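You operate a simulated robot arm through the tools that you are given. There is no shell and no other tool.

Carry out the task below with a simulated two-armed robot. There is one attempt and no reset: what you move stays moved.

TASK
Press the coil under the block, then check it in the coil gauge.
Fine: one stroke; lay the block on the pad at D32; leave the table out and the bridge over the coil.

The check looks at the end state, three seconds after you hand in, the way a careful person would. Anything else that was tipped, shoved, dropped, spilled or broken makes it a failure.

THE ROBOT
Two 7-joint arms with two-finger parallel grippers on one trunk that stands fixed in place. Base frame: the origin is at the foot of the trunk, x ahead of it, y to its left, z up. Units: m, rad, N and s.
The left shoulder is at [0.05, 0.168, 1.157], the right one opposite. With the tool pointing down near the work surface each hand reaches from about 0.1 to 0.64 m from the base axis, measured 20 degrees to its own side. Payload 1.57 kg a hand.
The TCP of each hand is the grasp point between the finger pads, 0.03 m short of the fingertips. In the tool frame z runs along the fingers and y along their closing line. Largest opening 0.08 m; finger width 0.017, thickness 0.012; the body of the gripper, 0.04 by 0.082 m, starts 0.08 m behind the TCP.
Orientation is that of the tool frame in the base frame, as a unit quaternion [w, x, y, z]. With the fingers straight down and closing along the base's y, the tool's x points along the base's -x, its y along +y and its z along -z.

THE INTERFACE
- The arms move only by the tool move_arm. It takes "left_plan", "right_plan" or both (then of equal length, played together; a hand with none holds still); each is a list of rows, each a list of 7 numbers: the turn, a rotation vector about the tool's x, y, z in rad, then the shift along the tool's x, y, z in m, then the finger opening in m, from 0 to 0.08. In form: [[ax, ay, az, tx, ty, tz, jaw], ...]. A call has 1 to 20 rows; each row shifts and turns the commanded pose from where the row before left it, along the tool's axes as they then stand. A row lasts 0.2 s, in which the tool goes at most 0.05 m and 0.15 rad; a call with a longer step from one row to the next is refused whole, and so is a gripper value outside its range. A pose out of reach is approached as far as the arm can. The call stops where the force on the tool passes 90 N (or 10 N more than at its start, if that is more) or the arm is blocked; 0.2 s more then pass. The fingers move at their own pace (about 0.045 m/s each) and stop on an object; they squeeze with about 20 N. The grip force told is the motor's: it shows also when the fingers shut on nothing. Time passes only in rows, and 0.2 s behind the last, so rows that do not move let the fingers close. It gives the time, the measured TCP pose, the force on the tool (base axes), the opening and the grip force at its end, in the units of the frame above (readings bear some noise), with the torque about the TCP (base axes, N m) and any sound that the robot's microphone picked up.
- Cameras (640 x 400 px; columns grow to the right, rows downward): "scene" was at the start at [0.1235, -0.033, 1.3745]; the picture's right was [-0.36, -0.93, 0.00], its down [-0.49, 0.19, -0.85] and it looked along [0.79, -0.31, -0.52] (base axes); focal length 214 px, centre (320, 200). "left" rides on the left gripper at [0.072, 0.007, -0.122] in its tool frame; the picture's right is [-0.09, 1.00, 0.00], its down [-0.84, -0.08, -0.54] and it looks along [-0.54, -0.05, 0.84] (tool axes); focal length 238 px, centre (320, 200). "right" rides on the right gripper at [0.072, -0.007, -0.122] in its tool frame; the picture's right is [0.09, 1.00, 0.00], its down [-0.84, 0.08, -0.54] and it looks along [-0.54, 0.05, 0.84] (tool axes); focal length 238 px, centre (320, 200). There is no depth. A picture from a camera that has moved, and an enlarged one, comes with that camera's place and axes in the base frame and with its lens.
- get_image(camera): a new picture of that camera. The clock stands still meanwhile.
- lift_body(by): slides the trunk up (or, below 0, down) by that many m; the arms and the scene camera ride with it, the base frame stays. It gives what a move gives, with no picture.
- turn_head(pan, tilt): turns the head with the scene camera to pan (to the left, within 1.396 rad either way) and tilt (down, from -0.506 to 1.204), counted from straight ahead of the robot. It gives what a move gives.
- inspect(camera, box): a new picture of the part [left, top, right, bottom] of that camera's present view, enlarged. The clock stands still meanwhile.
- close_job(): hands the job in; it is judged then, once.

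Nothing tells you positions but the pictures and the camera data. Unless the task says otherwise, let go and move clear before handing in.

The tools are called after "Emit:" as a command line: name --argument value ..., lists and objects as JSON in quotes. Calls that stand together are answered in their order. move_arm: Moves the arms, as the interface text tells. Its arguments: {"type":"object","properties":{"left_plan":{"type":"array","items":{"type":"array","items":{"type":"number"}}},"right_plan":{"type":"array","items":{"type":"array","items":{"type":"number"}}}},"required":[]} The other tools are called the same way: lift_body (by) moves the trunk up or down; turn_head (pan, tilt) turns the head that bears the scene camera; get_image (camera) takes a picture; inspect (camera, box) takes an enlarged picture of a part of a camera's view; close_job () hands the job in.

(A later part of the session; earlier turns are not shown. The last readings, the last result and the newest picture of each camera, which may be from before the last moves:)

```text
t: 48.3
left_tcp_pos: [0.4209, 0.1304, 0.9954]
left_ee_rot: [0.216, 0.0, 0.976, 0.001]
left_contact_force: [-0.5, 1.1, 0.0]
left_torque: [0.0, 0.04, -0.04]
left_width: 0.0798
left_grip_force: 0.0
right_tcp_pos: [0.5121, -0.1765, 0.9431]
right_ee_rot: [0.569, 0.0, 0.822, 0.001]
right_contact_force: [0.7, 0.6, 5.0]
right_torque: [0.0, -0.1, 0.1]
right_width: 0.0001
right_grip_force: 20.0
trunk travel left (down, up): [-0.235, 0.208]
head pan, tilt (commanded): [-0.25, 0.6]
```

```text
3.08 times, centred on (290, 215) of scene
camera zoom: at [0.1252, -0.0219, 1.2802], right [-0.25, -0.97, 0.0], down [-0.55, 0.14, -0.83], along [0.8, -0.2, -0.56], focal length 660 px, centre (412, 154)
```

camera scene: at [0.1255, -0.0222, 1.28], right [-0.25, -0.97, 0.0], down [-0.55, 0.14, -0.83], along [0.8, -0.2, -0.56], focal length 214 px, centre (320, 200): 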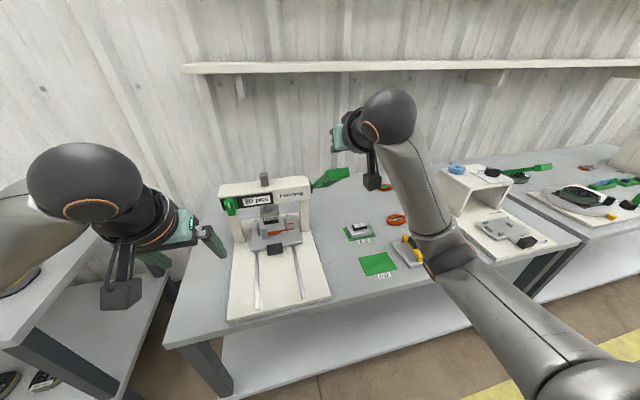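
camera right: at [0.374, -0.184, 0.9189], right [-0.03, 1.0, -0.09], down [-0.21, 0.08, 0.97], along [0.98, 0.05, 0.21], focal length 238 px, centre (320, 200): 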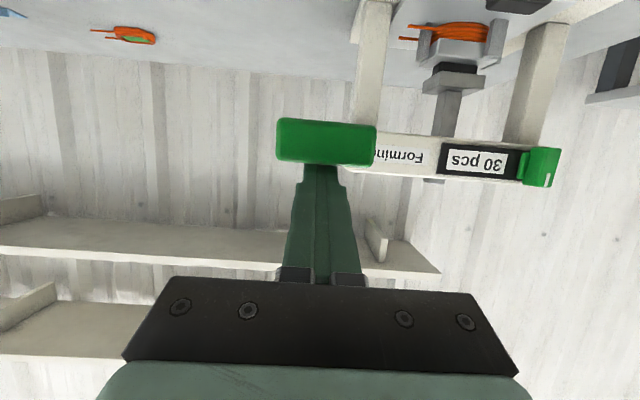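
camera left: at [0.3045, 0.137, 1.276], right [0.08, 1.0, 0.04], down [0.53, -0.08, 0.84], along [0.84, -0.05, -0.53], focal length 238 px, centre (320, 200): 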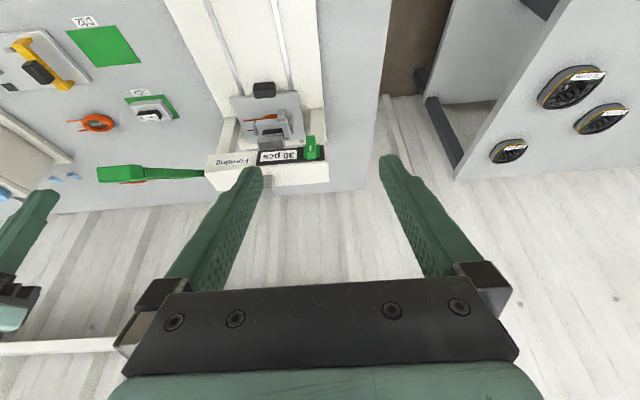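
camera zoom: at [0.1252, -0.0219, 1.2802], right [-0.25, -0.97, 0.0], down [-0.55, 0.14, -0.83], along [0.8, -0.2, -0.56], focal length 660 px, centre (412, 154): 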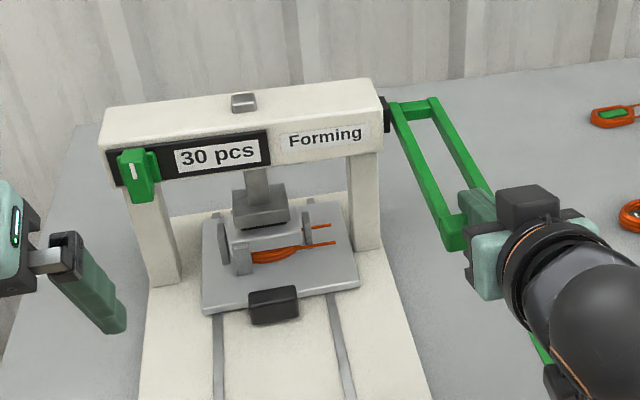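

Emit:
move_arm --right_plan '[[0, -0.0175, 0, 0.0109, 0, 0.005, 0.0], [0, -0.0175, 0, 0.0109, 0, 0.005, 0.0], [0, -0.0175, 0, 0.0109, 0, 0.005, 0.0]]'

Emit:
get_image --camera "right"

Emit:
inspect --camera "scene" --box '[200, 150, 380, 280]'

```text
t: 49.1
left_tcp_pos: [0.4169, 0.1305, 0.998]
left_ee_rot: [0.22, 0.001, 0.976, -0.002]
left_contact_force: [0.0, 0.0, 0.8]
left_torque: [0.01, -0.02, -0.01]
left_width: 0.0802
left_grip_force: 0.0
right_tcp_pos: [0.5139, -0.1765, 0.9335]
right_ee_rot: [0.617, -0.001, 0.787, 0.003]
right_contact_force: [-8.9, -5.5, 66.8]
right_torque: [-0.24, -1.03, -0.11]
right_width: 0.0003
right_grip_force: 19.8
trunk travel left (down, up): [-0.235, 0.208]
head pan, tilt (commanded): [-0.25, 0.6]
```

```text
taken
camera right: at [0.3785, -0.1843, 0.893], right [-0.02, 1.0, -0.09], down [-0.33, 0.07, 0.94], along [0.94, 0.05, 0.32], focal length 238 px, centre (320, 200)
```

right: 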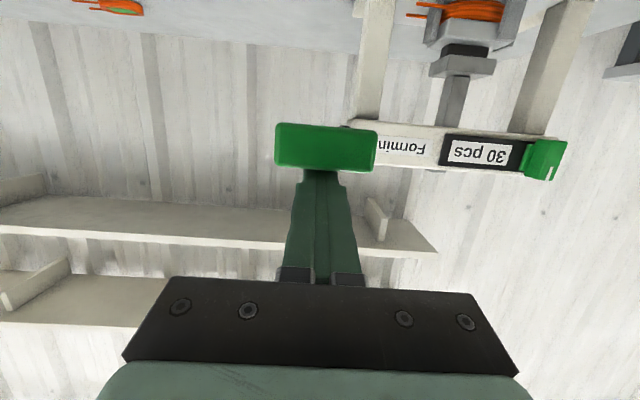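

```text
3.08 times, centred on (290, 215) of scene
camera zoom: at [0.1189, -0.0207, 1.2817], right [-0.25, -0.97, 0.0], down [-0.54, 0.14, -0.83], along [0.8, -0.2, -0.56], focal length 660 px, centre (412, 154)
```

zoom: 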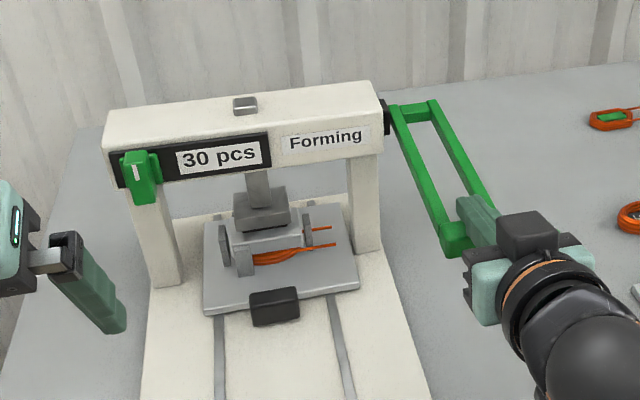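

Emit:
move_arm --right_plan '[[0, 0, 0, 0, 0, 0, 0.0], [0, 0, 0, 0, 0, 0, 0.0], [0, 0, 0, 0, 0, 0, 0.0]]'

Emit:
inspect --camera "scene" --box '[250, 190, 320, 250]'

```text
t: 49.9
left_tcp_pos: [0.4195, 0.1309, 0.9958]
left_ee_rot: [0.217, 0.0, 0.976, -0.001]
left_contact_force: [0.8, -0.1, 0.3]
left_torque: [0.02, 0.01, -0.02]
left_width: 0.0799
left_grip_force: 0.1
right_tcp_pos: [0.5149, -0.1754, 0.9137]
right_ee_rot: [0.597, -0.001, 0.802, 0.002]
right_contact_force: [7.6, -0.6, 30.2]
right_torque: [0.0, -0.53, 0.21]
right_width: 0.0002
right_grip_force: 19.6
trunk travel left (down, up): [-0.235, 0.208]
head pan, tilt (commanded): [-0.25, 0.6]
```

```text
6.67 times, centred on (285, 220) of scene
camera zoom: at [0.1236, -0.0212, 1.2796], right [-0.25, -0.97, 0.0], down [-0.55, 0.14, -0.83], along [0.8, -0.2, -0.56], focal length 1430 px, centre (553, 67)
```

zoom: 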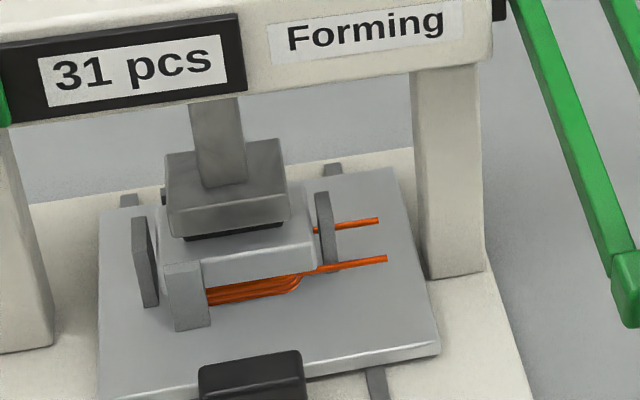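

The counter went from 30 to 31, so the stroke registered and the coil is visibly flatter. I'll press a touch further to make sure the ram has bottomed before letting the lever rise once.

Emit:
move_arm --right_plan '[[0, 0, 0, 0.0103, 0, 0.004, 0.0], [0, 0, 0, 0, 0, 0, 0.0], [0, 0, 0, 0, 0, 0, 0.0]]'

Emit:
inspect --camera "scene" --box '[250, 190, 320, 250]'

Emit:
get_image --camera "right"

```text
t: 50.7
left_tcp_pos: [0.4189, 0.131, 0.9964]
left_ee_rot: [0.218, 0.001, 0.976, -0.001]
left_contact_force: [-0.5, -0.9, -0.1]
left_torque: [-0.01, 0.0, -0.02]
left_width: 0.0799
left_grip_force: 0.1
right_tcp_pos: [0.5159, -0.1764, 0.9132]
right_ee_rot: [0.607, 0.0, 0.795, 0.001]
right_contact_force: [8.8, 0.1, 47.7]
right_torque: [-0.15, -0.78, -0.19]
right_width: 0.0002
right_grip_force: 20.2
trunk travel left (down, up): [-0.235, 0.208]
head pan, tilt (commanded): [-0.25, 0.6]
```

```text
6.67 times, centred on (285, 220) of scene
camera zoom: at [0.1221, -0.0208, 1.2806], right [-0.25, -0.97, 0.0], down [-0.54, 0.14, -0.83], along [0.8, -0.2, -0.56], focal length 1430 px, centre (553, 67)
```

zoom: 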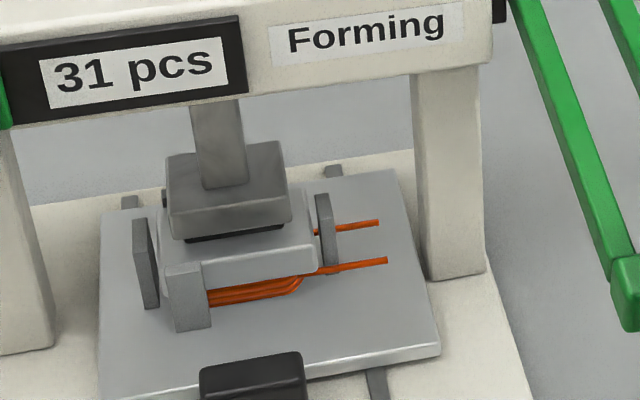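

```text
taken
camera right: at [0.38, -0.1838, 0.8746], right [-0.03, 1.0, -0.09], down [-0.3, 0.07, 0.95], along [0.95, 0.05, 0.3], focal length 238 px, centre (320, 200)
```

right: 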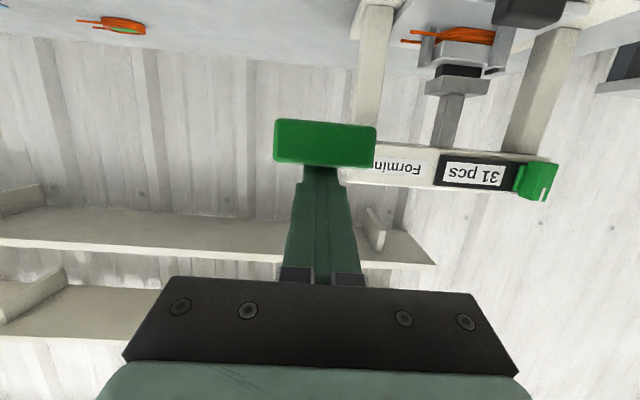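

The ram is at its hard stop (force rises with no movement). I'll ease the lever back up along the arc and clear it.

Emit:
move_arm --right_plan '[[0, 0, 0, -0.0103, 0, -0.004, 0.0], [0, 0.0262, 0, -0.0167, 0, -0.0065, 0.0], [0, 0.0262, 0, -0.0167, 0, -0.0065, 0.0], [0, 0.0218, 0, -0.0172, 0, -0.0045, 0.0], [0, 0.0218, 0, -0.0172, 0, -0.0045, 0.0], [0, 0.0218, 0, -0.0177, 0, -0.0023, 0.0], [0, 0.0218, 0, -0.0177, 0, -0.0023, 0.0], [0, 0.0175, 0, -0.0182, 0, 0.0001, 0.0], [0, 0.0175, 0, -0.0182, 0, 0.0001, 0.0], [0, 0.0175, 0, -0.018, 0, 0.0004, 0.0], [0, 0.0175, 0, -0.018, 0, 0.0004, 0.0], [0, 0, 0, -0.0346, 0, -0.02, 0.0], [0, 0, 0, 0, 0, 0, 0.0]]'

Emit:
get_image --camera "scene"

Emit:
get_image --camera "right"

Emit:
inspect --camera "scene" --box '[200, 150, 380, 280]'

```text
t: 53.5
left_tcp_pos: [0.4215, 0.131, 0.9963]
left_ee_rot: [0.216, 0.0, 0.976, 0.0]
left_contact_force: [0.2, 0.4, 0.2]
left_torque: [0.01, 0.0, 0.0]
left_width: 0.08
left_grip_force: 0.0
right_tcp_pos: [0.563, -0.1766, 1.1126]
right_ee_rot: [0.501, 0.0, 0.866, 0.001]
right_contact_force: [-0.3, 0.8, -0.2]
right_torque: [0.01, -0.04, -0.02]
right_width: 0.0
right_grip_force: 19.8
trunk travel left (down, up): [-0.235, 0.208]
head pan, tilt (commanded): [-0.25, 0.6]
```

```text
taken
camera scene: at [0.1255, -0.0221, 1.28], right [-0.25, -0.97, 0.0], down [-0.55, 0.14, -0.83], along [0.8, -0.2, -0.56], focal length 214 px, centre (320, 200)
```

scene: 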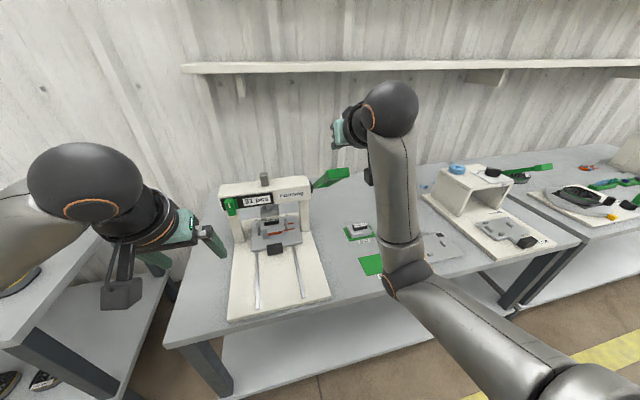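

```text
taken
camera right: at [0.4221, -0.1837, 1.1121], right [-0.05, 1.0, -0.08], down [-0.05, 0.08, 1.0], along [1.0, 0.05, 0.05], focal length 238 px, centre (320, 200)
```

right: 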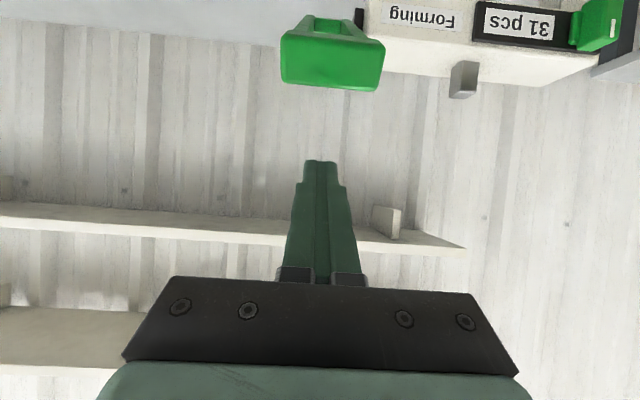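

```text
3.08 times, centred on (290, 215) of scene
camera zoom: at [0.1255, -0.0221, 1.28], right [-0.25, -0.97, 0.0], down [-0.55, 0.14, -0.83], along [0.8, -0.2, -0.56], focal length 660 px, centre (412, 154)
```

zoom: 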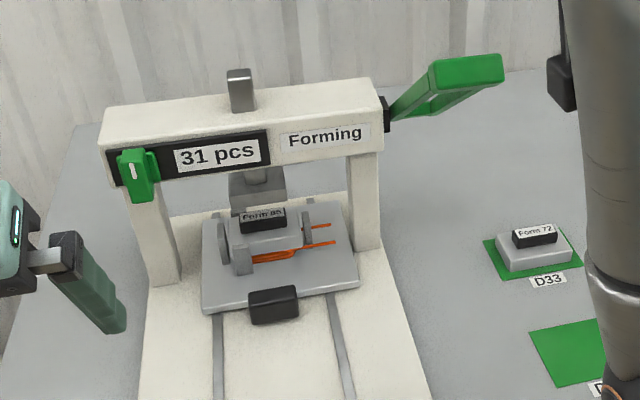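

The lever and ram are back up. I'll clear the right hand to the side, lower the trunk to where the left hand worked well before, and send the left hand back to the table handle.

Emit:
move_arm --right_plan '[[0, 0, 0, 0, -0.04, 0, 0.0], [0, 0, 0, 0, -0.04, 0, 0.0], [0, 0, 0, 0, -0.04, 0, 0.0], [0, 0, 0, 0.0311, -0.0167, -0.0205, 0.0], [0, 0, 0, 0.0311, -0.0167, -0.0205, 0.0], [0, 0, 0, 0.0311, -0.0167, -0.0205, 0.0]]'

Emit:
lift_body --by -0.09

Emit:
turn_head --pan 0.0 --tilt 0.75

Emit:
move_arm --left_plan '[[0, 0, 0, -0.0247, -0.0262, 0.0158, 0.08], [0, 0, 0, -0.0247, -0.0262, 0.0158, 0.08], [0, 0, 0, -0.0247, -0.0262, 0.0158, 0.08], [0, 0, 0, -0.0247, -0.0262, 0.0158, 0.08], [0, 0, 0, -0.0247, -0.0262, 0.0158, 0.08], [0, 0, 0, 0, 0, 0.03, 0.08], [0, 0, 0, 0, 0, 0.02, 0.08], [0, 0, 0, 0, 0, 0, 0.08]]'

Emit:
get_image --camera "left"

Emit:
get_image --camera "scene"

```text
t: 54.9
left_tcp_pos: [0.421, 0.1306, 0.9943]
left_ee_rot: [0.216, -0.001, 0.976, 0.0]
left_contact_force: [-0.2, -0.2, -0.4]
left_torque: [-0.02, 0.03, -0.02]
left_width: 0.0802
left_grip_force: 0.0
right_tcp_pos: [0.4631, -0.3463, 1.0645]
right_ee_rot: [0.5, 0.0, 0.866, 0.0]
right_contact_force: [0.1, 0.0, 0.0]
right_torque: [-0.03, 0.0, 0.0]
right_width: 0.0001
right_grip_force: 19.9
trunk travel left (down, up): [-0.235, 0.208]
head pan, tilt (commanded): [-0.25, 0.6]
```

```text
t: 56.2
left_tcp_pos: [0.4222, 0.1301, 0.9056]
left_ee_rot: [0.218, 0.001, 0.976, -0.001]
left_contact_force: [0.7, -0.3, -0.3]
left_torque: [0.04, -0.02, 0.02]
left_width: 0.08
left_grip_force: 0.1
right_tcp_pos: [0.4642, -0.3459, 0.9748]
right_ee_rot: [0.5, 0.0, 0.866, 0.0]
right_contact_force: [0.6, 0.0, -0.1]
right_torque: [0.03, 0.0, 0.04]
right_width: 0.0
right_grip_force: 19.5
trunk travel left (down, up): [-0.145, 0.298]
head pan, tilt (commanded): [-0.25, 0.6]
```

```text
t: 57.0
left_tcp_pos: [0.4205, 0.1305, 0.9054]
left_ee_rot: [0.218, 0.0, 0.976, 0.0]
left_contact_force: [-0.7, -0.5, 0.2]
left_torque: [-0.03, 0.0, -0.02]
left_width: 0.0799
left_grip_force: 0.0
right_tcp_pos: [0.4634, -0.3452, 0.9756]
right_ee_rot: [0.501, 0.0, 0.865, 0.0]
right_contact_force: [-0.4, -0.1, 0.5]
right_torque: [0.03, 0.01, 0.02]
right_width: 0.0
right_grip_force: 20.1
trunk travel left (down, up): [-0.145, 0.298]
head pan, tilt (commanded): [0.0, 0.75]
```

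```text
t: 58.8
left_tcp_pos: [0.5879, -0.002, 0.8384]
left_ee_rot: [0.217, 0.0, 0.976, 0.0]
left_contact_force: [0.8, -0.7, 0.5]
left_torque: [0.02, 0.02, 0.01]
left_width: 0.0801
left_grip_force: 0.1
right_tcp_pos: [0.4639, -0.3454, 0.9757]
right_ee_rot: [0.5, 0.0, 0.866, 0.001]
right_contact_force: [0.7, -0.5, -0.4]
right_torque: [-0.02, 0.01, 0.03]
right_width: 0.0
right_grip_force: 20.0
trunk travel left (down, up): [-0.145, 0.298]
head pan, tilt (commanded): [0.0, 0.75]
```

```text
taken
camera left: at [0.471, 0.0049, 0.9202], right [0.08, 1.0, 0.04], down [0.53, -0.08, 0.84], along [0.84, -0.05, -0.53], focal length 238 px, centre (320, 200)
```

left: 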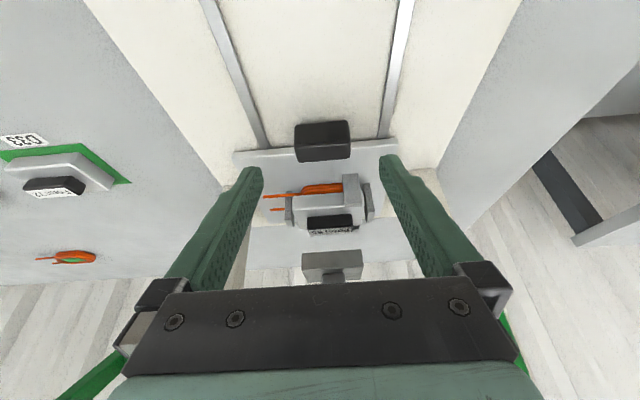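

```text
taken
camera scene: at [0.1228, -0.0003, 1.1771], right [0.0, -1.0, 0.0], down [-0.68, 0.0, -0.73], along [0.73, 0.0, -0.68], focal length 214 px, centre (320, 200)
```

scene: 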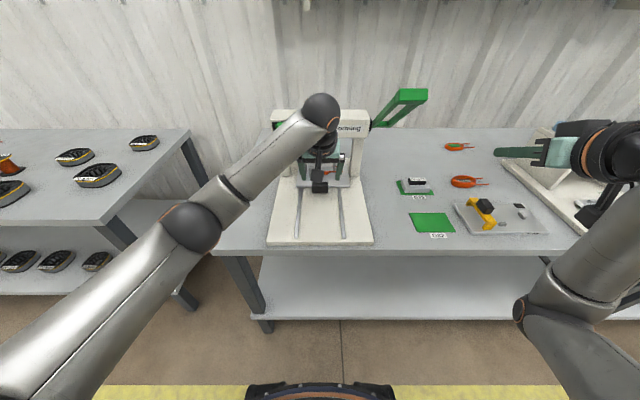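

Emit:
move_arm --left_plan '[[0, 0, 0, 0.0003, 0.0007, 0.0227, 0.08], [0, 0, 0, 0.0003, 0.0007, 0.0227, 0.08], [0, 0, 0, 0.0003, 0.0007, 0.0227, 0.08], [0, 0, 0, 0, 0, 0, 0.03], [0, 0, 0, 0, 0, 0, 0.03], [0, 0, 0, 0, 0, 0, 0.03], [0, 0, 0, 0, 0, 0, 0.03]]'

Emit:
get_image --camera "left"

```text
t: 60.4
left_tcp_pos: [0.6159, 0.0003, 0.7779]
left_ee_rot: [0.217, 0.001, 0.976, -0.001]
left_contact_force: [1.2, -5.5, -2.6]
left_torque: [-0.12, -0.48, 0.01]
left_width: 0.0498
left_grip_force: 33.6
right_tcp_pos: [0.4638, -0.346, 0.9749]
right_ee_rot: [0.5, 0.001, 0.866, 0.0]
right_contact_force: [0.3, 0.7, 1.1]
right_torque: [-0.02, 0.0, 0.05]
right_width: 0.0
right_grip_force: 20.4
trunk travel left (down, up): [-0.145, 0.298]
head pan, tilt (commanded): [0.0, 0.75]
```

```text
taken
camera left: at [0.4991, 0.0072, 0.8591], right [0.09, 1.0, 0.04], down [0.53, -0.08, 0.85], along [0.84, -0.05, -0.53], focal length 238 px, centre (320, 200)
```

left: 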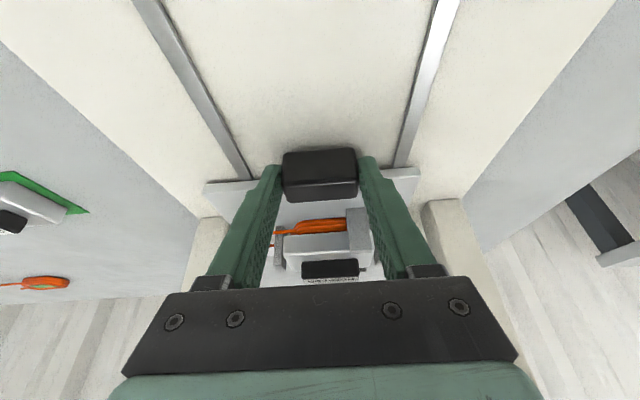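

Emit:
move_arm --left_plan '[[0, 0, 0, 0.0054, 0, -0.0025, 0.03], [0, 0, 0, 0.0054, 0, -0.0025, 0.03], [0, 0, 0, 0.0109, 0, -0.0051, 0.03], [0, 0, 0, 0.0109, 0, -0.0051, 0.03], [0, 0, 0, 0.0109, 0, -0.0051, 0.03], [0, 0, 0, 0.0109, 0, -0.0051, 0.03], [0, 0, 0, 0.0109, 0, -0.0051, 0.03], [0, 0, 0, 0.0109, 0, -0.0051, 0.03], [0, 0, 0, 0.0109, 0, -0.0051, 0.03], [0, 0, 0, 0.0109, 0, -0.0051, 0.03], [0, 0, 0, 0.0109, 0, -0.0051, 0.03], [0, 0, 0, 0.0109, 0, -0.0051, 0.03], [0, 0, 0, 0.0109, 0, -0.0051, 0.03], [0, 0, 0, 0.0054, 0, -0.0025, 0.03], [0, 0, 0, 0.0054, 0, -0.0025, 0.03]]'

Emit:
get_image --camera "left"

Emit:
get_image --camera "scene"

```text
t: 63.6
left_tcp_pos: [0.4594, 0.0, 0.7777]
left_ee_rot: [0.218, 0.001, 0.976, -0.001]
left_contact_force: [2.8, -17.8, 3.7]
left_torque: [0.09, 1.22, -0.04]
left_width: 0.05
left_grip_force: 45.3
right_tcp_pos: [0.4641, -0.347, 0.9747]
right_ee_rot: [0.501, 0.002, 0.866, 0.0]
right_contact_force: [-0.1, 0.2, -0.3]
right_torque: [0.03, 0.05, 0.01]
right_width: 0.0002
right_grip_force: 19.5
trunk travel left (down, up): [-0.145, 0.298]
head pan, tilt (commanded): [0.0, 0.75]
```

```text
taken
camera left: at [0.3429, 0.0071, 0.8589], right [0.08, 1.0, 0.04], down [0.53, -0.08, 0.85], along [0.85, -0.05, -0.53], focal length 238 px, centre (320, 200)
```

left: 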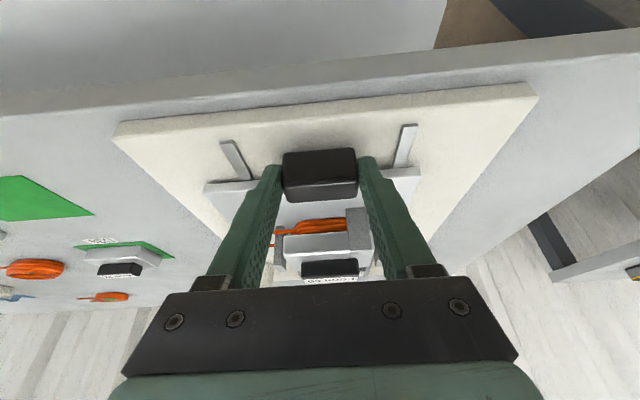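

```text
taken
camera scene: at [0.1228, -0.0015, 1.1773], right [0.0, -1.0, 0.0], down [-0.68, 0.0, -0.73], along [0.73, 0.0, -0.68], focal length 214 px, centre (320, 200)
```

scene: 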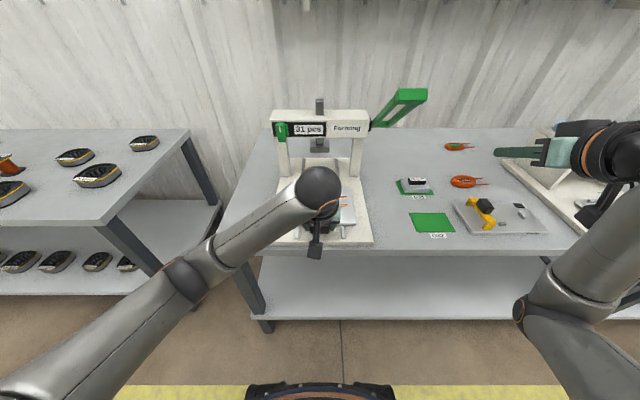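

Emit:
move_arm --left_plan '[[0, 0, 0, 0.0054, -0.0008, -0.0025, 0.03], [0, 0, 0, 0.0036, 0, -0.0017, 0.03], [0, 0, 0, 0.0027, 0, -0.0013, 0.03], [0, 0, 0, 0, 0, 0, 0.03]]'

```text
t: 64.6
left_tcp_pos: [0.4467, 0.0005, 0.7782]
left_ee_rot: [0.217, -0.001, 0.976, 0.0]
left_contact_force: [1.9, -10.9, -4.0]
left_torque: [-0.29, -1.37, -0.14]
left_width: 0.05
left_grip_force: 45.3
right_tcp_pos: [0.4655, -0.3449, 0.9747]
right_ee_rot: [0.5, 0.001, 0.866, 0.0]
right_contact_force: [0.4, 0.3, 0.2]
right_torque: [0.01, -0.03, 0.0]
right_width: 0.0
right_grip_force: 19.9
trunk travel left (down, up): [-0.145, 0.298]
head pan, tilt (commanded): [0.0, 0.75]
```

Emit:
move_arm --left_plan '[[0, 0, 0, 0.0018, 0, -0.0008, 0.03], [0, 0, 0, 0.0018, 0, -0.0008, 0.03], [0, 0, 0, 0, 0, 0, 0.03]]'

Emit:
get_image --camera "left"

```text
t: 65.4
left_tcp_pos: [0.4444, 0.0002, 0.7785]
left_ee_rot: [0.218, -0.001, 0.976, 0.0]
left_contact_force: [26.0, -14.4, -2.6]
left_torque: [0.56, 0.42, -0.22]
left_width: 0.0497
left_grip_force: 45.1
right_tcp_pos: [0.4668, -0.3463, 0.973]
right_ee_rot: [0.5, 0.0, 0.866, 0.001]
right_contact_force: [-0.2, 0.6, 0.8]
right_torque: [0.0, 0.02, -0.01]
right_width: 0.0
right_grip_force: 20.1
trunk travel left (down, up): [-0.145, 0.298]
head pan, tilt (commanded): [0.0, 0.75]
```

```text
taken
camera left: at [0.3286, 0.007, 0.8589], right [0.08, 1.0, 0.04], down [0.53, -0.08, 0.85], along [0.85, -0.05, -0.53], focal length 238 px, centre (320, 200)
```

left: 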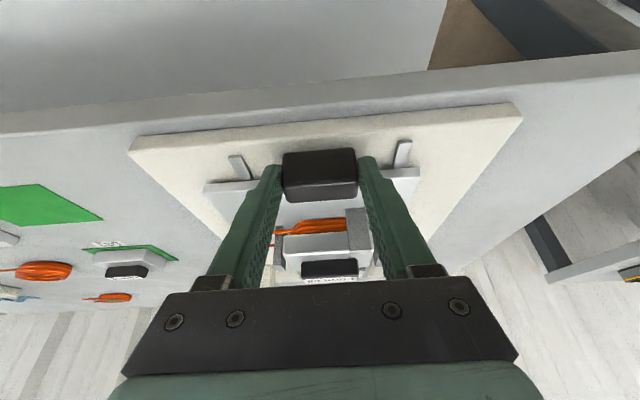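

The table is fully out against its outer stop (26 N). I'll release, back the left hand off to the left, and look at the pressed coil and block.

Emit:
move_arm --left_plan '[[0, 0, 0, 0, 0, 0, 0.08], [0, 0, 0, 0, 0, 0, 0.08], [0, 0, 0, 0, 0, 0, 0.08], [0, 0, 0, 0, 0, -0.03, 0.08], [0, 0, 0, 0, 0, -0.03, 0.08], [0, 0, 0, 0, 0, -0.03, 0.08], [0, 0, 0, 0, 0, -0.03, 0.08], [0, 0, 0, 0.0065, 0.04, -0.0097, 0.08], [0, 0, 0, 0.0065, 0.04, -0.0097, 0.08], [0, 0, 0, 0.0065, 0.04, -0.0097, 0.08], [0, 0, 0, 0.0065, 0.04, -0.0097, 0.08], [0, 0, 0, 0.0065, 0.04, -0.0097, 0.08]]'

Emit:
get_image --camera "scene"

Emit:
inspect --camera "scene" --box '[255, 160, 385, 250]'

Emit:
inspect --camera "scene" --box '[295, 180, 360, 220]'

```text
t: 68.0
left_tcp_pos: [0.3411, 0.2013, 0.9176]
left_ee_rot: [0.216, 0.001, 0.976, 0.0]
left_contact_force: [0.2, -0.3, 0.7]
left_torque: [0.05, 0.0, 0.0]
left_width: 0.0803
left_grip_force: 0.2
right_tcp_pos: [0.4649, -0.3465, 0.9735]
right_ee_rot: [0.501, 0.0, 0.866, 0.0]
right_contact_force: [0.3, -0.5, 0.0]
right_torque: [-0.01, 0.03, -0.01]
right_width: 0.0
right_grip_force: 19.9
trunk travel left (down, up): [-0.145, 0.298]
head pan, tilt (commanded): [0.0, 0.75]
```

```text
taken
camera scene: at [0.1228, -0.0004, 1.1771], right [0.0, -1.0, 0.0], down [-0.68, 0.0, -0.73], along [0.73, 0.0, -0.68], focal length 214 px, centre (320, 200)
```

scene: 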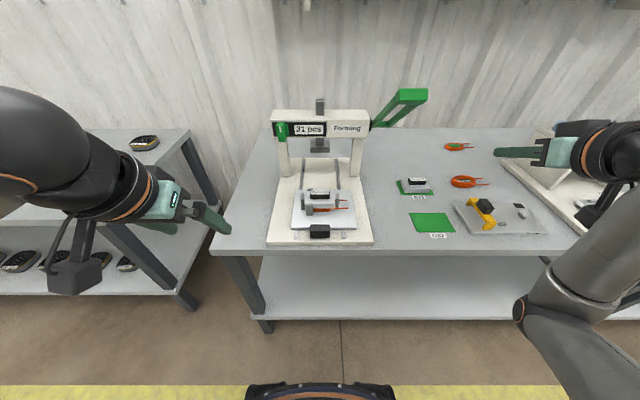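

```text
4.44 times, centred on (320, 205) of scene
camera zoom: at [0.1228, -0.0004, 1.1771], right [0.0, -1.0, 0.0], down [-0.68, 0.0, -0.73], along [0.73, 0.0, -0.68], focal length 953 px, centre (320, 178)
```

zoom: 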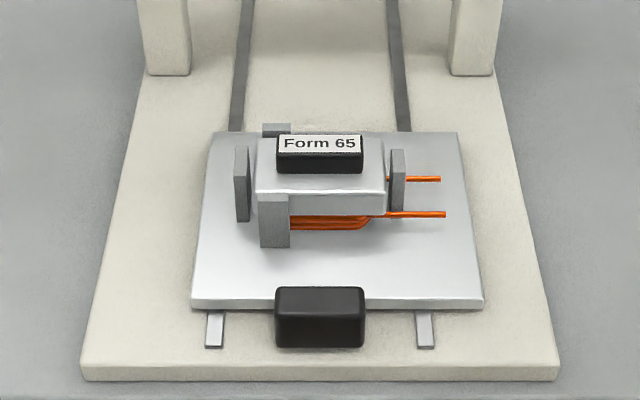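

```text
9.85 times, centred on (328, 200) of scene
camera zoom: at [0.1228, -0.0004, 1.1771], right [0.0, -1.0, 0.0], down [-0.68, 0.0, -0.73], along [0.73, 0.0, -0.68], focal length 2112 px, centre (246, 200)
```

zoom: 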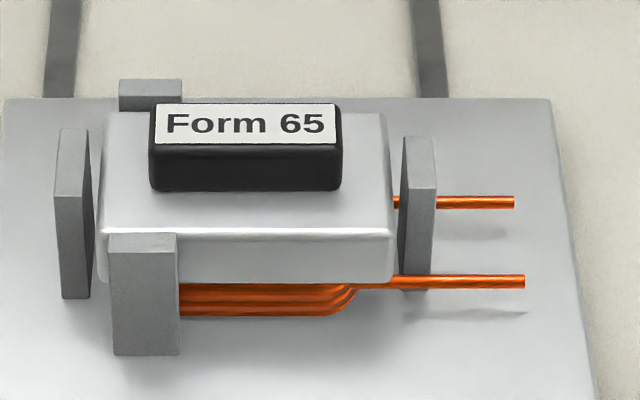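

The coil is pressed and the block sits about 6 mm lower. Now I'll bring the right hand, opened and tilted 25° forward, around in front of the press (well short of the lever) to pick up the block by its black knob.

Emit:
move_arm --right_plan '[[0, 0.1222, 0, 0, 0, 0, 0.08], [0, 0.1222, 0, 0, 0, 0, 0.08], [0, 0.1222, 0, 0, 0, 0, 0.08], [0, 0.1222, 0, 0, 0, 0, 0.08], [0, 0.1222, 0, 0, 0, 0, 0.08], [0, 0, 0, 0.0097, 0.0433, 0.0015, 0.08], [0, 0, 0, 0.0097, 0.0433, 0.0015, 0.08], [0, 0, 0, 0.0097, 0.0433, 0.0015, 0.08], [0, 0, 0, 0.0097, 0.0433, 0.0015, 0.08], [0, 0, 0, 0.0097, 0.0433, 0.0015, 0.08], [0, 0, 0, 0.0097, 0.0433, 0.0015, 0.08], [0, 0, 0, 0.0097, 0.0433, 0.0015, 0.08], [0, 0, 0, 0.0097, 0.0433, 0.0015, 0.08], [0, 0, 0, 0, 0, 0, 0.08]]' --left_plan '[[0, 0, 0, 0.005, 0.02, -0.008, 0.08], [0, 0, 0, 0.005, 0.02, -0.008, 0.08], [0, 0, 0, 0.005, 0.02, -0.008, 0.08], [0, 0, 0, 0.005, 0.02, -0.008, 0.08], [0, 0, 0, 0.005, 0.02, -0.008, 0.08], [0, 0, 0, 0, 0, 0, 0.08], [0, 0, 0, 0, 0, 0, 0.08], [0, 0, 0, 0, 0, 0, 0.08], [0, 0, 0, 0, 0, 0, 0.08], [0, 0, 0, 0, 0, 0, 0.08], [0, 0, 0, 0, 0, 0, 0.08], [0, 0, 0, 0, 0, 0, 0.08], [0, 0, 0, 0, 0, 0, 0.08], [0, 0, 0, 0, 0, 0, 0.08]]'

Emit:
get_image --camera "scene"

Emit:
get_image --camera "right"

```text
t: 71.0
left_tcp_pos: [0.3018, 0.3, 0.9419]
left_ee_rot: [0.217, 0.0, 0.976, 0.001]
left_contact_force: [-0.2, 0.4, 0.1]
left_torque: [-0.02, -0.03, -0.02]
left_width: 0.0799
left_grip_force: 0.1
right_tcp_pos: [0.3991, 0.0002, 0.9312]
right_ee_rot: [0.218, 0.0, 0.976, 0.0]
right_contact_force: [-0.1, -0.2, -0.7]
right_torque: [-0.02, 0.02, 0.01]
right_width: 0.0801
right_grip_force: 0.1
trunk travel left (down, up): [-0.145, 0.298]
head pan, tilt (commanded): [0.0, 0.75]
```

```text
taken
camera scene: at [0.1228, 0.0, 1.1771], right [0.0, -1.0, 0.0], down [-0.68, 0.0, -0.73], along [0.73, 0.0, -0.68], focal length 214 px, centre (320, 200)
```

scene: 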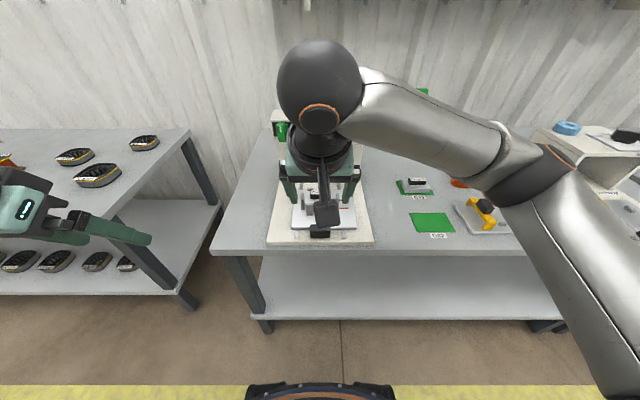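

```text
taken
camera right: at [0.2835, -0.0062, 1.0118], right [-0.08, 1.0, -0.04], down [0.53, 0.08, 0.85], along [0.85, 0.05, -0.53], focal length 238 px, centre (320, 200)
```

right: 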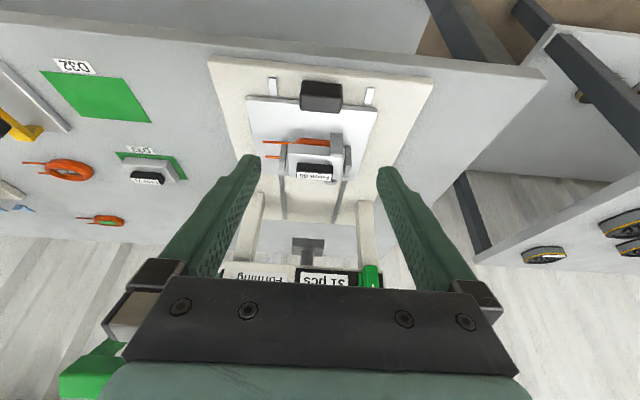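

Emit:
inspect --camera "right" --box '[240, 120, 380, 215]'

```text
4.21 times, centred on (310, 168) of right
camera zoom: at [0.2835, -0.0062, 1.0118], right [-0.08, 1.0, -0.04], down [0.53, 0.08, 0.85], along [0.85, 0.05, -0.53], focal length 1004 px, centre (362, 337)
```

zoom: 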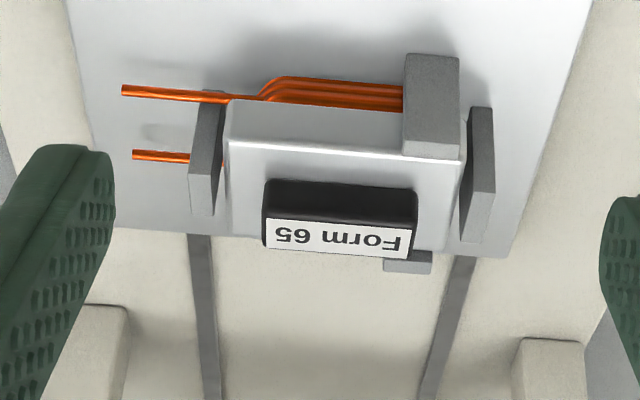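

Posts around the block top out at about z=0.794, just below the block body top (≈0.796), so the fingertips must stay above ≈0.797 and the lift must be straight up. Approaching now.

Emit:
move_arm --right_plan '[[0, 0, 0, -0.0243, 0.0003, 0.0281, 0.08], [0, 0, 0, -0.0243, 0.0003, 0.0281, 0.08], [0, 0, 0, -0.0243, 0.0003, 0.0281, 0.08], [0, 0, 0, -0.0243, 0.0003, 0.0281, 0.08], [0, 0, 0, 0.0054, 0, 0.0115, 0.08], [0, 0, 0, 0, 0, 0, 0.08]]'

Emit:
get_image --camera "right"

Emit:
get_image --camera "scene"

Emit:
get_image --camera "left"

```text
t: 72.4
left_tcp_pos: [0.3022, 0.3004, 0.9415]
left_ee_rot: [0.216, 0.0, 0.976, 0.0]
left_contact_force: [-0.3, -0.4, -0.4]
left_torque: [0.01, 0.0, 0.03]
left_width: 0.0804
left_grip_force: 0.0
right_tcp_pos: [0.536, 0.0015, 0.8578]
right_ee_rot: [0.217, 0.001, 0.976, 0.0]
right_contact_force: [-1.0, -0.5, -0.3]
right_torque: [-0.02, 0.02, 0.01]
right_width: 0.0803
right_grip_force: 0.2
trunk travel left (down, up): [-0.145, 0.298]
head pan, tilt (commanded): [0.0, 0.75]
```

```text
taken
camera right: at [0.4201, -0.0056, 0.938], right [-0.08, 1.0, -0.04], down [0.53, 0.08, 0.85], along [0.84, 0.05, -0.53], focal length 238 px, centre (320, 200)
```

right: 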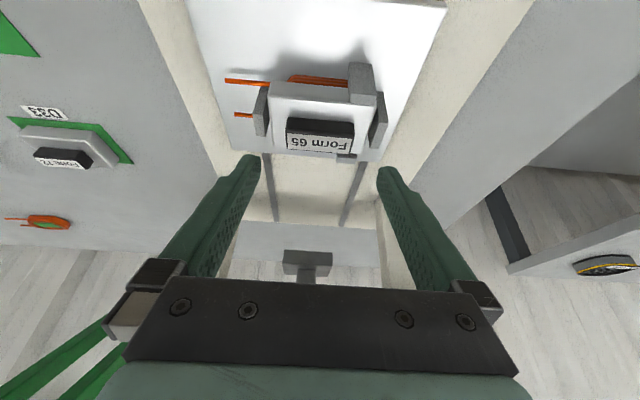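

```text
taken
camera scene: at [0.1228, -0.0003, 1.1771], right [0.0, -1.0, 0.0], down [-0.68, 0.0, -0.73], along [0.73, 0.0, -0.68], focal length 214 px, centre (320, 200)
```

scene: 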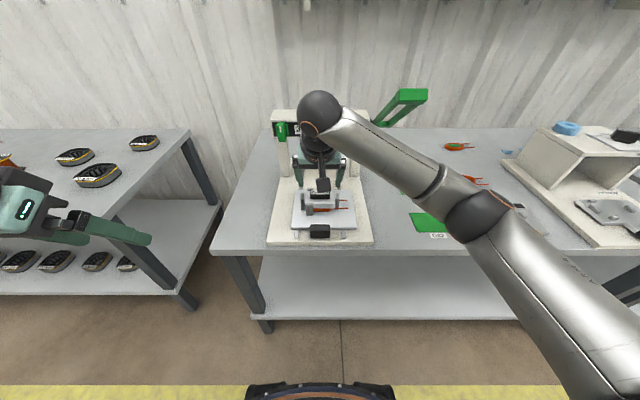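

```text
taken
camera left: at [0.1849, 0.307, 1.0226], right [0.08, 1.0, 0.04], down [0.53, -0.08, 0.84], along [0.84, -0.05, -0.53], focal length 238 px, centre (320, 200)
```

left: 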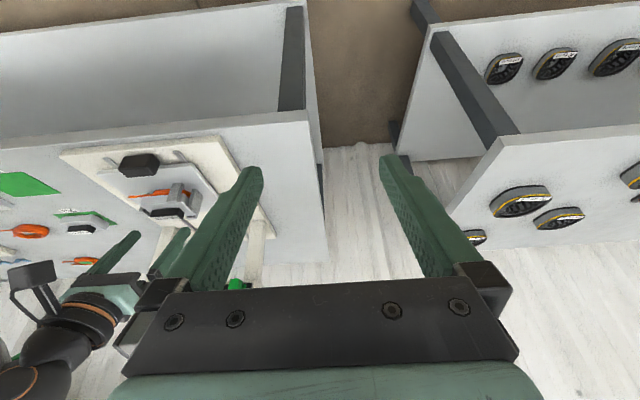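

Emit:
move_arm --right_plan '[[0, 0, 0, 0.0039, 0, 0.0085, 0.08], [0, 0, 0, 0.0039, 0, 0.0085, 0.08], [0, 0, 0, 0.0039, 0, 0.0085, 0.08], [0, 0, 0, 0, 0, 0, 0.08]]'

Emit:
get_image --camera "right"

Emit:
inspect --camera "scene" --box '[280, 170, 370, 230]'

```text
t: 73.4
left_tcp_pos: [0.3017, 0.2995, 0.9418]
left_ee_rot: [0.216, 0.001, 0.976, -0.001]
left_contact_force: [-0.3, -0.2, -0.8]
left_torque: [0.01, -0.04, -0.02]
left_width: 0.08
left_grip_force: 0.1
right_tcp_pos: [0.5356, 0.0003, 0.8294]
right_ee_rot: [0.218, 0.001, 0.976, 0.0]
right_contact_force: [0.2, -0.2, 0.5]
right_torque: [0.03, 0.0, -0.02]
right_width: 0.0801
right_grip_force: 0.1
trunk travel left (down, up): [-0.145, 0.298]
head pan, tilt (commanded): [0.0, 0.75]
```

```text
taken
camera right: at [0.4199, -0.0058, 0.9099], right [-0.08, 1.0, -0.04], down [0.53, 0.08, 0.85], along [0.84, 0.05, -0.53], focal length 238 px, centre (320, 200)
```

right: 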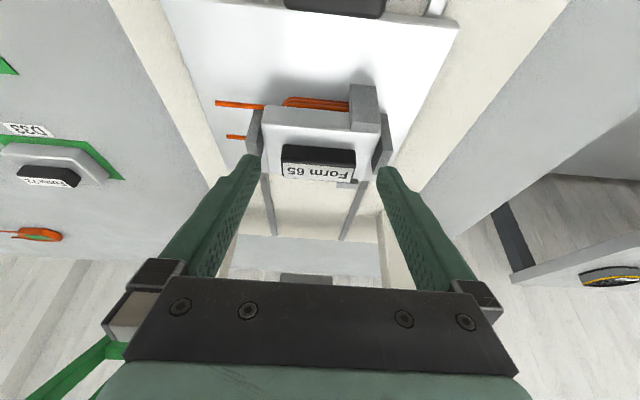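

```text
6.67 times, centred on (325, 200) of scene
camera zoom: at [0.1228, -0.0003, 1.1771], right [0.0, -1.0, 0.0], down [-0.68, 0.0, -0.73], along [0.73, 0.0, -0.68], focal length 1430 px, centre (287, 200)
```

zoom: 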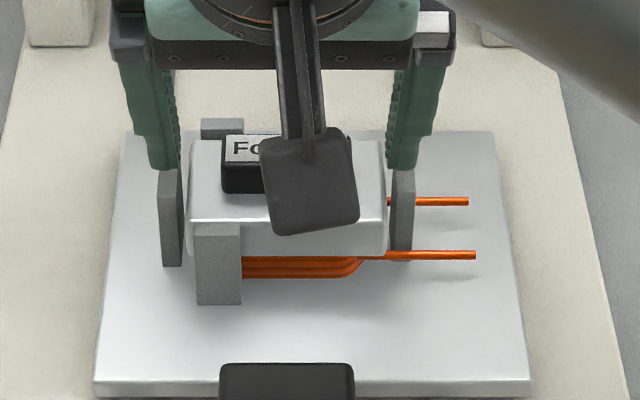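

Emit:
move_arm --right_plan '[[0, 0, 0, 0.0004, 0, 0.0009, 0.08], [0, 0, 0, 0, 0, 0, 0.03], [0, 0, 0, 0, 0, 0, 0.03], [0, 0, 0, 0, 0, 0, 0.03], [0, 0, 0, 0, 0, 0, 0.03]]'

Emit:
get_image --camera "right"

Emit:
inspect --camera "scene" --box '[280, 170, 370, 230]'

```text
t: 74.6
left_tcp_pos: [0.3019, 0.3004, 0.941]
left_ee_rot: [0.217, 0.0, 0.976, 0.0]
left_contact_force: [0.0, -0.6, 0.3]
left_torque: [0.01, 0.01, 0.0]
left_width: 0.08
left_grip_force: 0.0
right_tcp_pos: [0.5357, 0.001, 0.8283]
right_ee_rot: [0.218, 0.001, 0.976, 0.0]
right_contact_force: [1.1, -1.8, 1.8]
right_torque: [-0.1, 0.0, -0.02]
right_width: 0.0517
right_grip_force: 20.5
trunk travel left (down, up): [-0.145, 0.298]
head pan, tilt (commanded): [0.0, 0.75]
```

```text
taken
camera right: at [0.4196, -0.0059, 0.9093], right [-0.08, 1.0, -0.04], down [0.53, 0.08, 0.85], along [0.85, 0.05, -0.53], focal length 238 px, centre (320, 200)
```

right: 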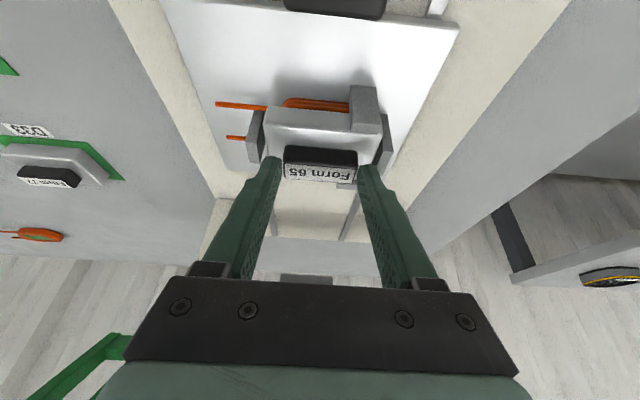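

```text
6.67 times, centred on (325, 200) of scene
camera zoom: at [0.1227, -0.0004, 1.1772], right [0.0, -1.0, 0.0], down [-0.68, 0.0, -0.73], along [0.73, 0.0, -0.68], focal length 1430 px, centre (287, 200)
```

zoom: 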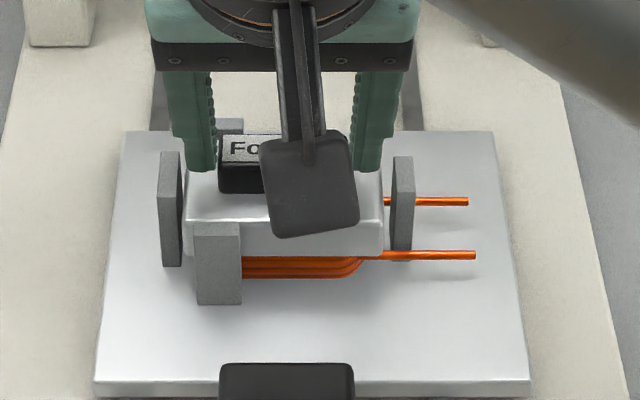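

Emit:
move_arm --right_plan '[[0, 0, 0, -0.0021, 0, -0.0045, 0.03], [0, 0, 0, -0.0042, 0, -0.0091, 0.03], [0, 0, 0, -0.0042, 0, -0.0091, 0.03], [0, 0, 0, -0.0063, 0, -0.0136, 0.03], [0, 0, 0, 0, 0, 0, 0.03]]'

Emit:
get_image --camera "right"

Emit:
inspect --camera "scene" --box '[280, 150, 370, 230]'

```text
t: 75.8
left_tcp_pos: [0.3017, 0.3, 0.942]
left_ee_rot: [0.216, 0.0, 0.976, 0.0]
left_contact_force: [0.6, -0.9, -0.4]
left_torque: [0.0, 0.0, 0.01]
left_width: 0.0802
left_grip_force: 0.0
right_tcp_pos: [0.5344, 0.0018, 0.8697]
right_ee_rot: [0.218, 0.001, 0.976, -0.001]
right_contact_force: [0.0, 0.3, 0.3]
right_torque: [-0.05, -0.01, 0.0]
right_width: 0.0299
right_grip_force: 0.0
trunk travel left (down, up): [-0.145, 0.298]
head pan, tilt (commanded): [0.0, 0.75]
```

```text
taken
camera right: at [0.4189, -0.005, 0.9491], right [-0.08, 1.0, -0.04], down [0.53, 0.08, 0.85], along [0.85, 0.05, -0.53], focal length 238 px, centre (320, 200)
```

right: 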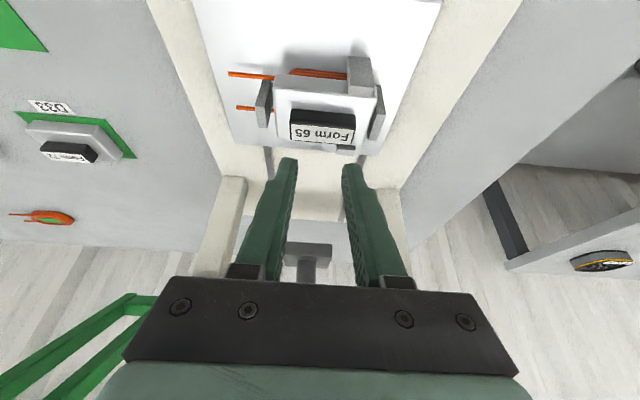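

```text
5.00 times, centred on (325, 190) of scene
camera zoom: at [0.1227, -0.0003, 1.1771], right [0.0, -1.0, 0.0], down [-0.68, 0.0, -0.73], along [0.73, 0.0, -0.68], focal length 1072 px, centre (295, 250)
```

zoom: 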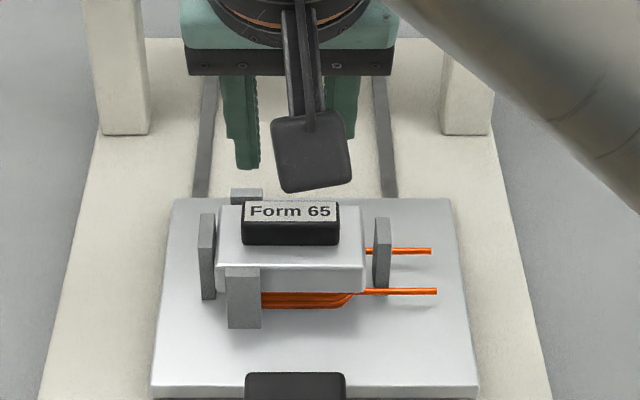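

The tilted grip only caught the rounded top edge of the knob and slipped; the block stayed in place between its posts. I'll go tool-vertical with a narrower opening (inside the posts) so the pads can reach full knob depth.

Emit:
move_arm --right_plan '[[0, 0.1454, 0, -0.004, 0, 0, 0.057], [0, 0.1454, 0, -0.004, 0, 0, 0.057], [0, 0.1454, 0, -0.004, 0, 0, 0.057], [0, 0, 0, -0.002, 0, 0, 0.057], [0, 0, 0, 0, 0, 0, 0.057]]'

Emit:
get_image --camera "right"

Emit:
get_image --camera "scene"

```text
t: 77.0
left_tcp_pos: [0.3007, 0.3006, 0.9416]
left_ee_rot: [0.216, 0.0, 0.976, 0.001]
left_contact_force: [0.7, 0.0, -0.6]
left_torque: [-0.01, -0.03, -0.01]
left_width: 0.08
left_grip_force: 0.1
right_tcp_pos: [0.5496, 0.0017, 0.8732]
right_ee_rot: [0.001, 0.0, 1.0, 0.0]
right_contact_force: [0.4, -1.0, -0.3]
right_torque: [0.02, -0.02, 0.01]
right_width: 0.0569
right_grip_force: 0.0
trunk travel left (down, up): [-0.145, 0.298]
head pan, tilt (commanded): [0.0, 0.75]
```

```text
taken
camera right: at [0.4779, -0.0057, 0.9941], right [-0.09, 1.0, 0.0], down [0.84, 0.08, 0.54], along [0.54, 0.05, -0.84], focal length 238 px, centre (320, 200)
```

right: 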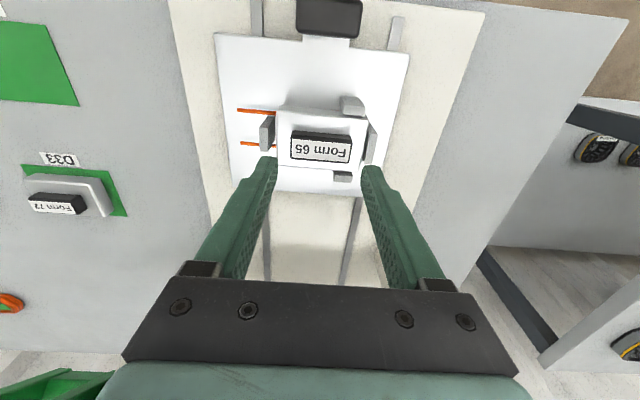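

```text
taken
camera scene: at [0.1228, -0.0003, 1.1771], right [0.0, -1.0, 0.0], down [-0.68, 0.0, -0.73], along [0.73, 0.0, -0.68], focal length 214 px, centre (320, 200)
```

scene: 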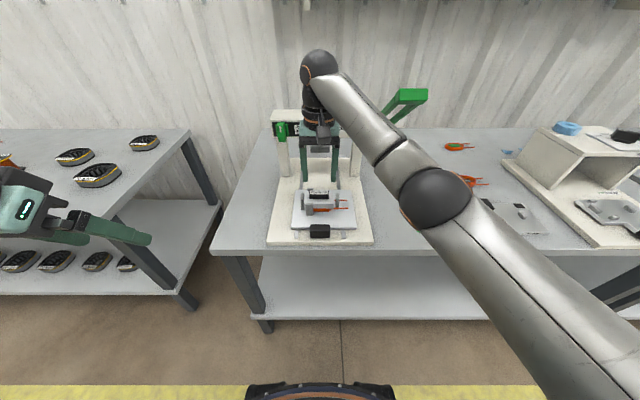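

Emit:
move_arm --right_plan '[[0, 0, 0, 0.0003, 0, 0.0144, 0.057], [0, 0, 0, 0.0003, 0, 0.0144, 0.057], [0, 0, 0, 0.0003, 0, 0.0144, 0.057], [0, 0, 0, 0, 0, 0, 0.057]]'

Emit:
get_image --camera "right"

Emit:
inspect --camera "scene" --box '[280, 160, 370, 230]'

```text
t: 78.0
left_tcp_pos: [0.3027, 0.2999, 0.9412]
left_ee_rot: [0.216, 0.0, 0.976, -0.001]
left_contact_force: [0.6, -0.5, 0.2]
left_torque: [0.01, -0.04, -0.03]
left_width: 0.08
left_grip_force: 0.0
right_tcp_pos: [0.5478, 0.0003, 0.828]
right_ee_rot: [0.0, 0.0, 1.0, 0.0]
right_contact_force: [0.3, -0.1, -0.3]
right_torque: [-0.01, -0.03, 0.03]
right_width: 0.0568
right_grip_force: 0.0
trunk travel left (down, up): [-0.145, 0.298]
head pan, tilt (commanded): [0.0, 0.75]
```

```text
taken
camera right: at [0.4761, -0.0062, 0.9497], right [-0.09, 1.0, 0.0], down [0.84, 0.08, 0.54], along [0.54, 0.05, -0.84], focal length 238 px, centre (320, 200)
```

right: 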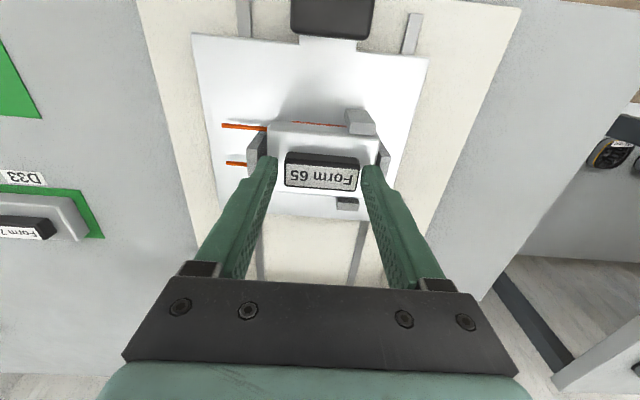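

```text
5.71 times, centred on (325, 195) of scene
camera zoom: at [0.1228, -0.0003, 1.1771], right [0.0, -1.0, 0.0], down [-0.68, 0.0, -0.73], along [0.73, 0.0, -0.68], focal length 1226 px, centre (291, 229)
```

zoom: 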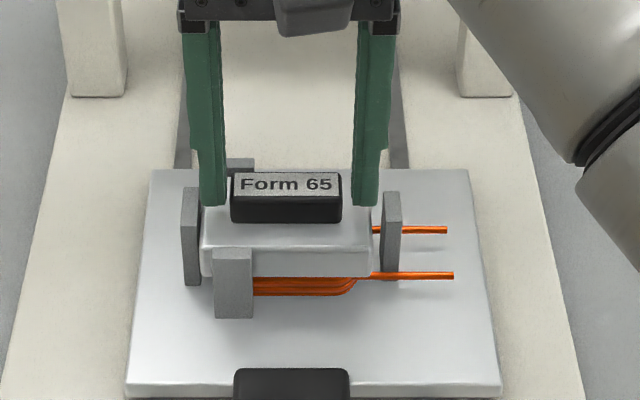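

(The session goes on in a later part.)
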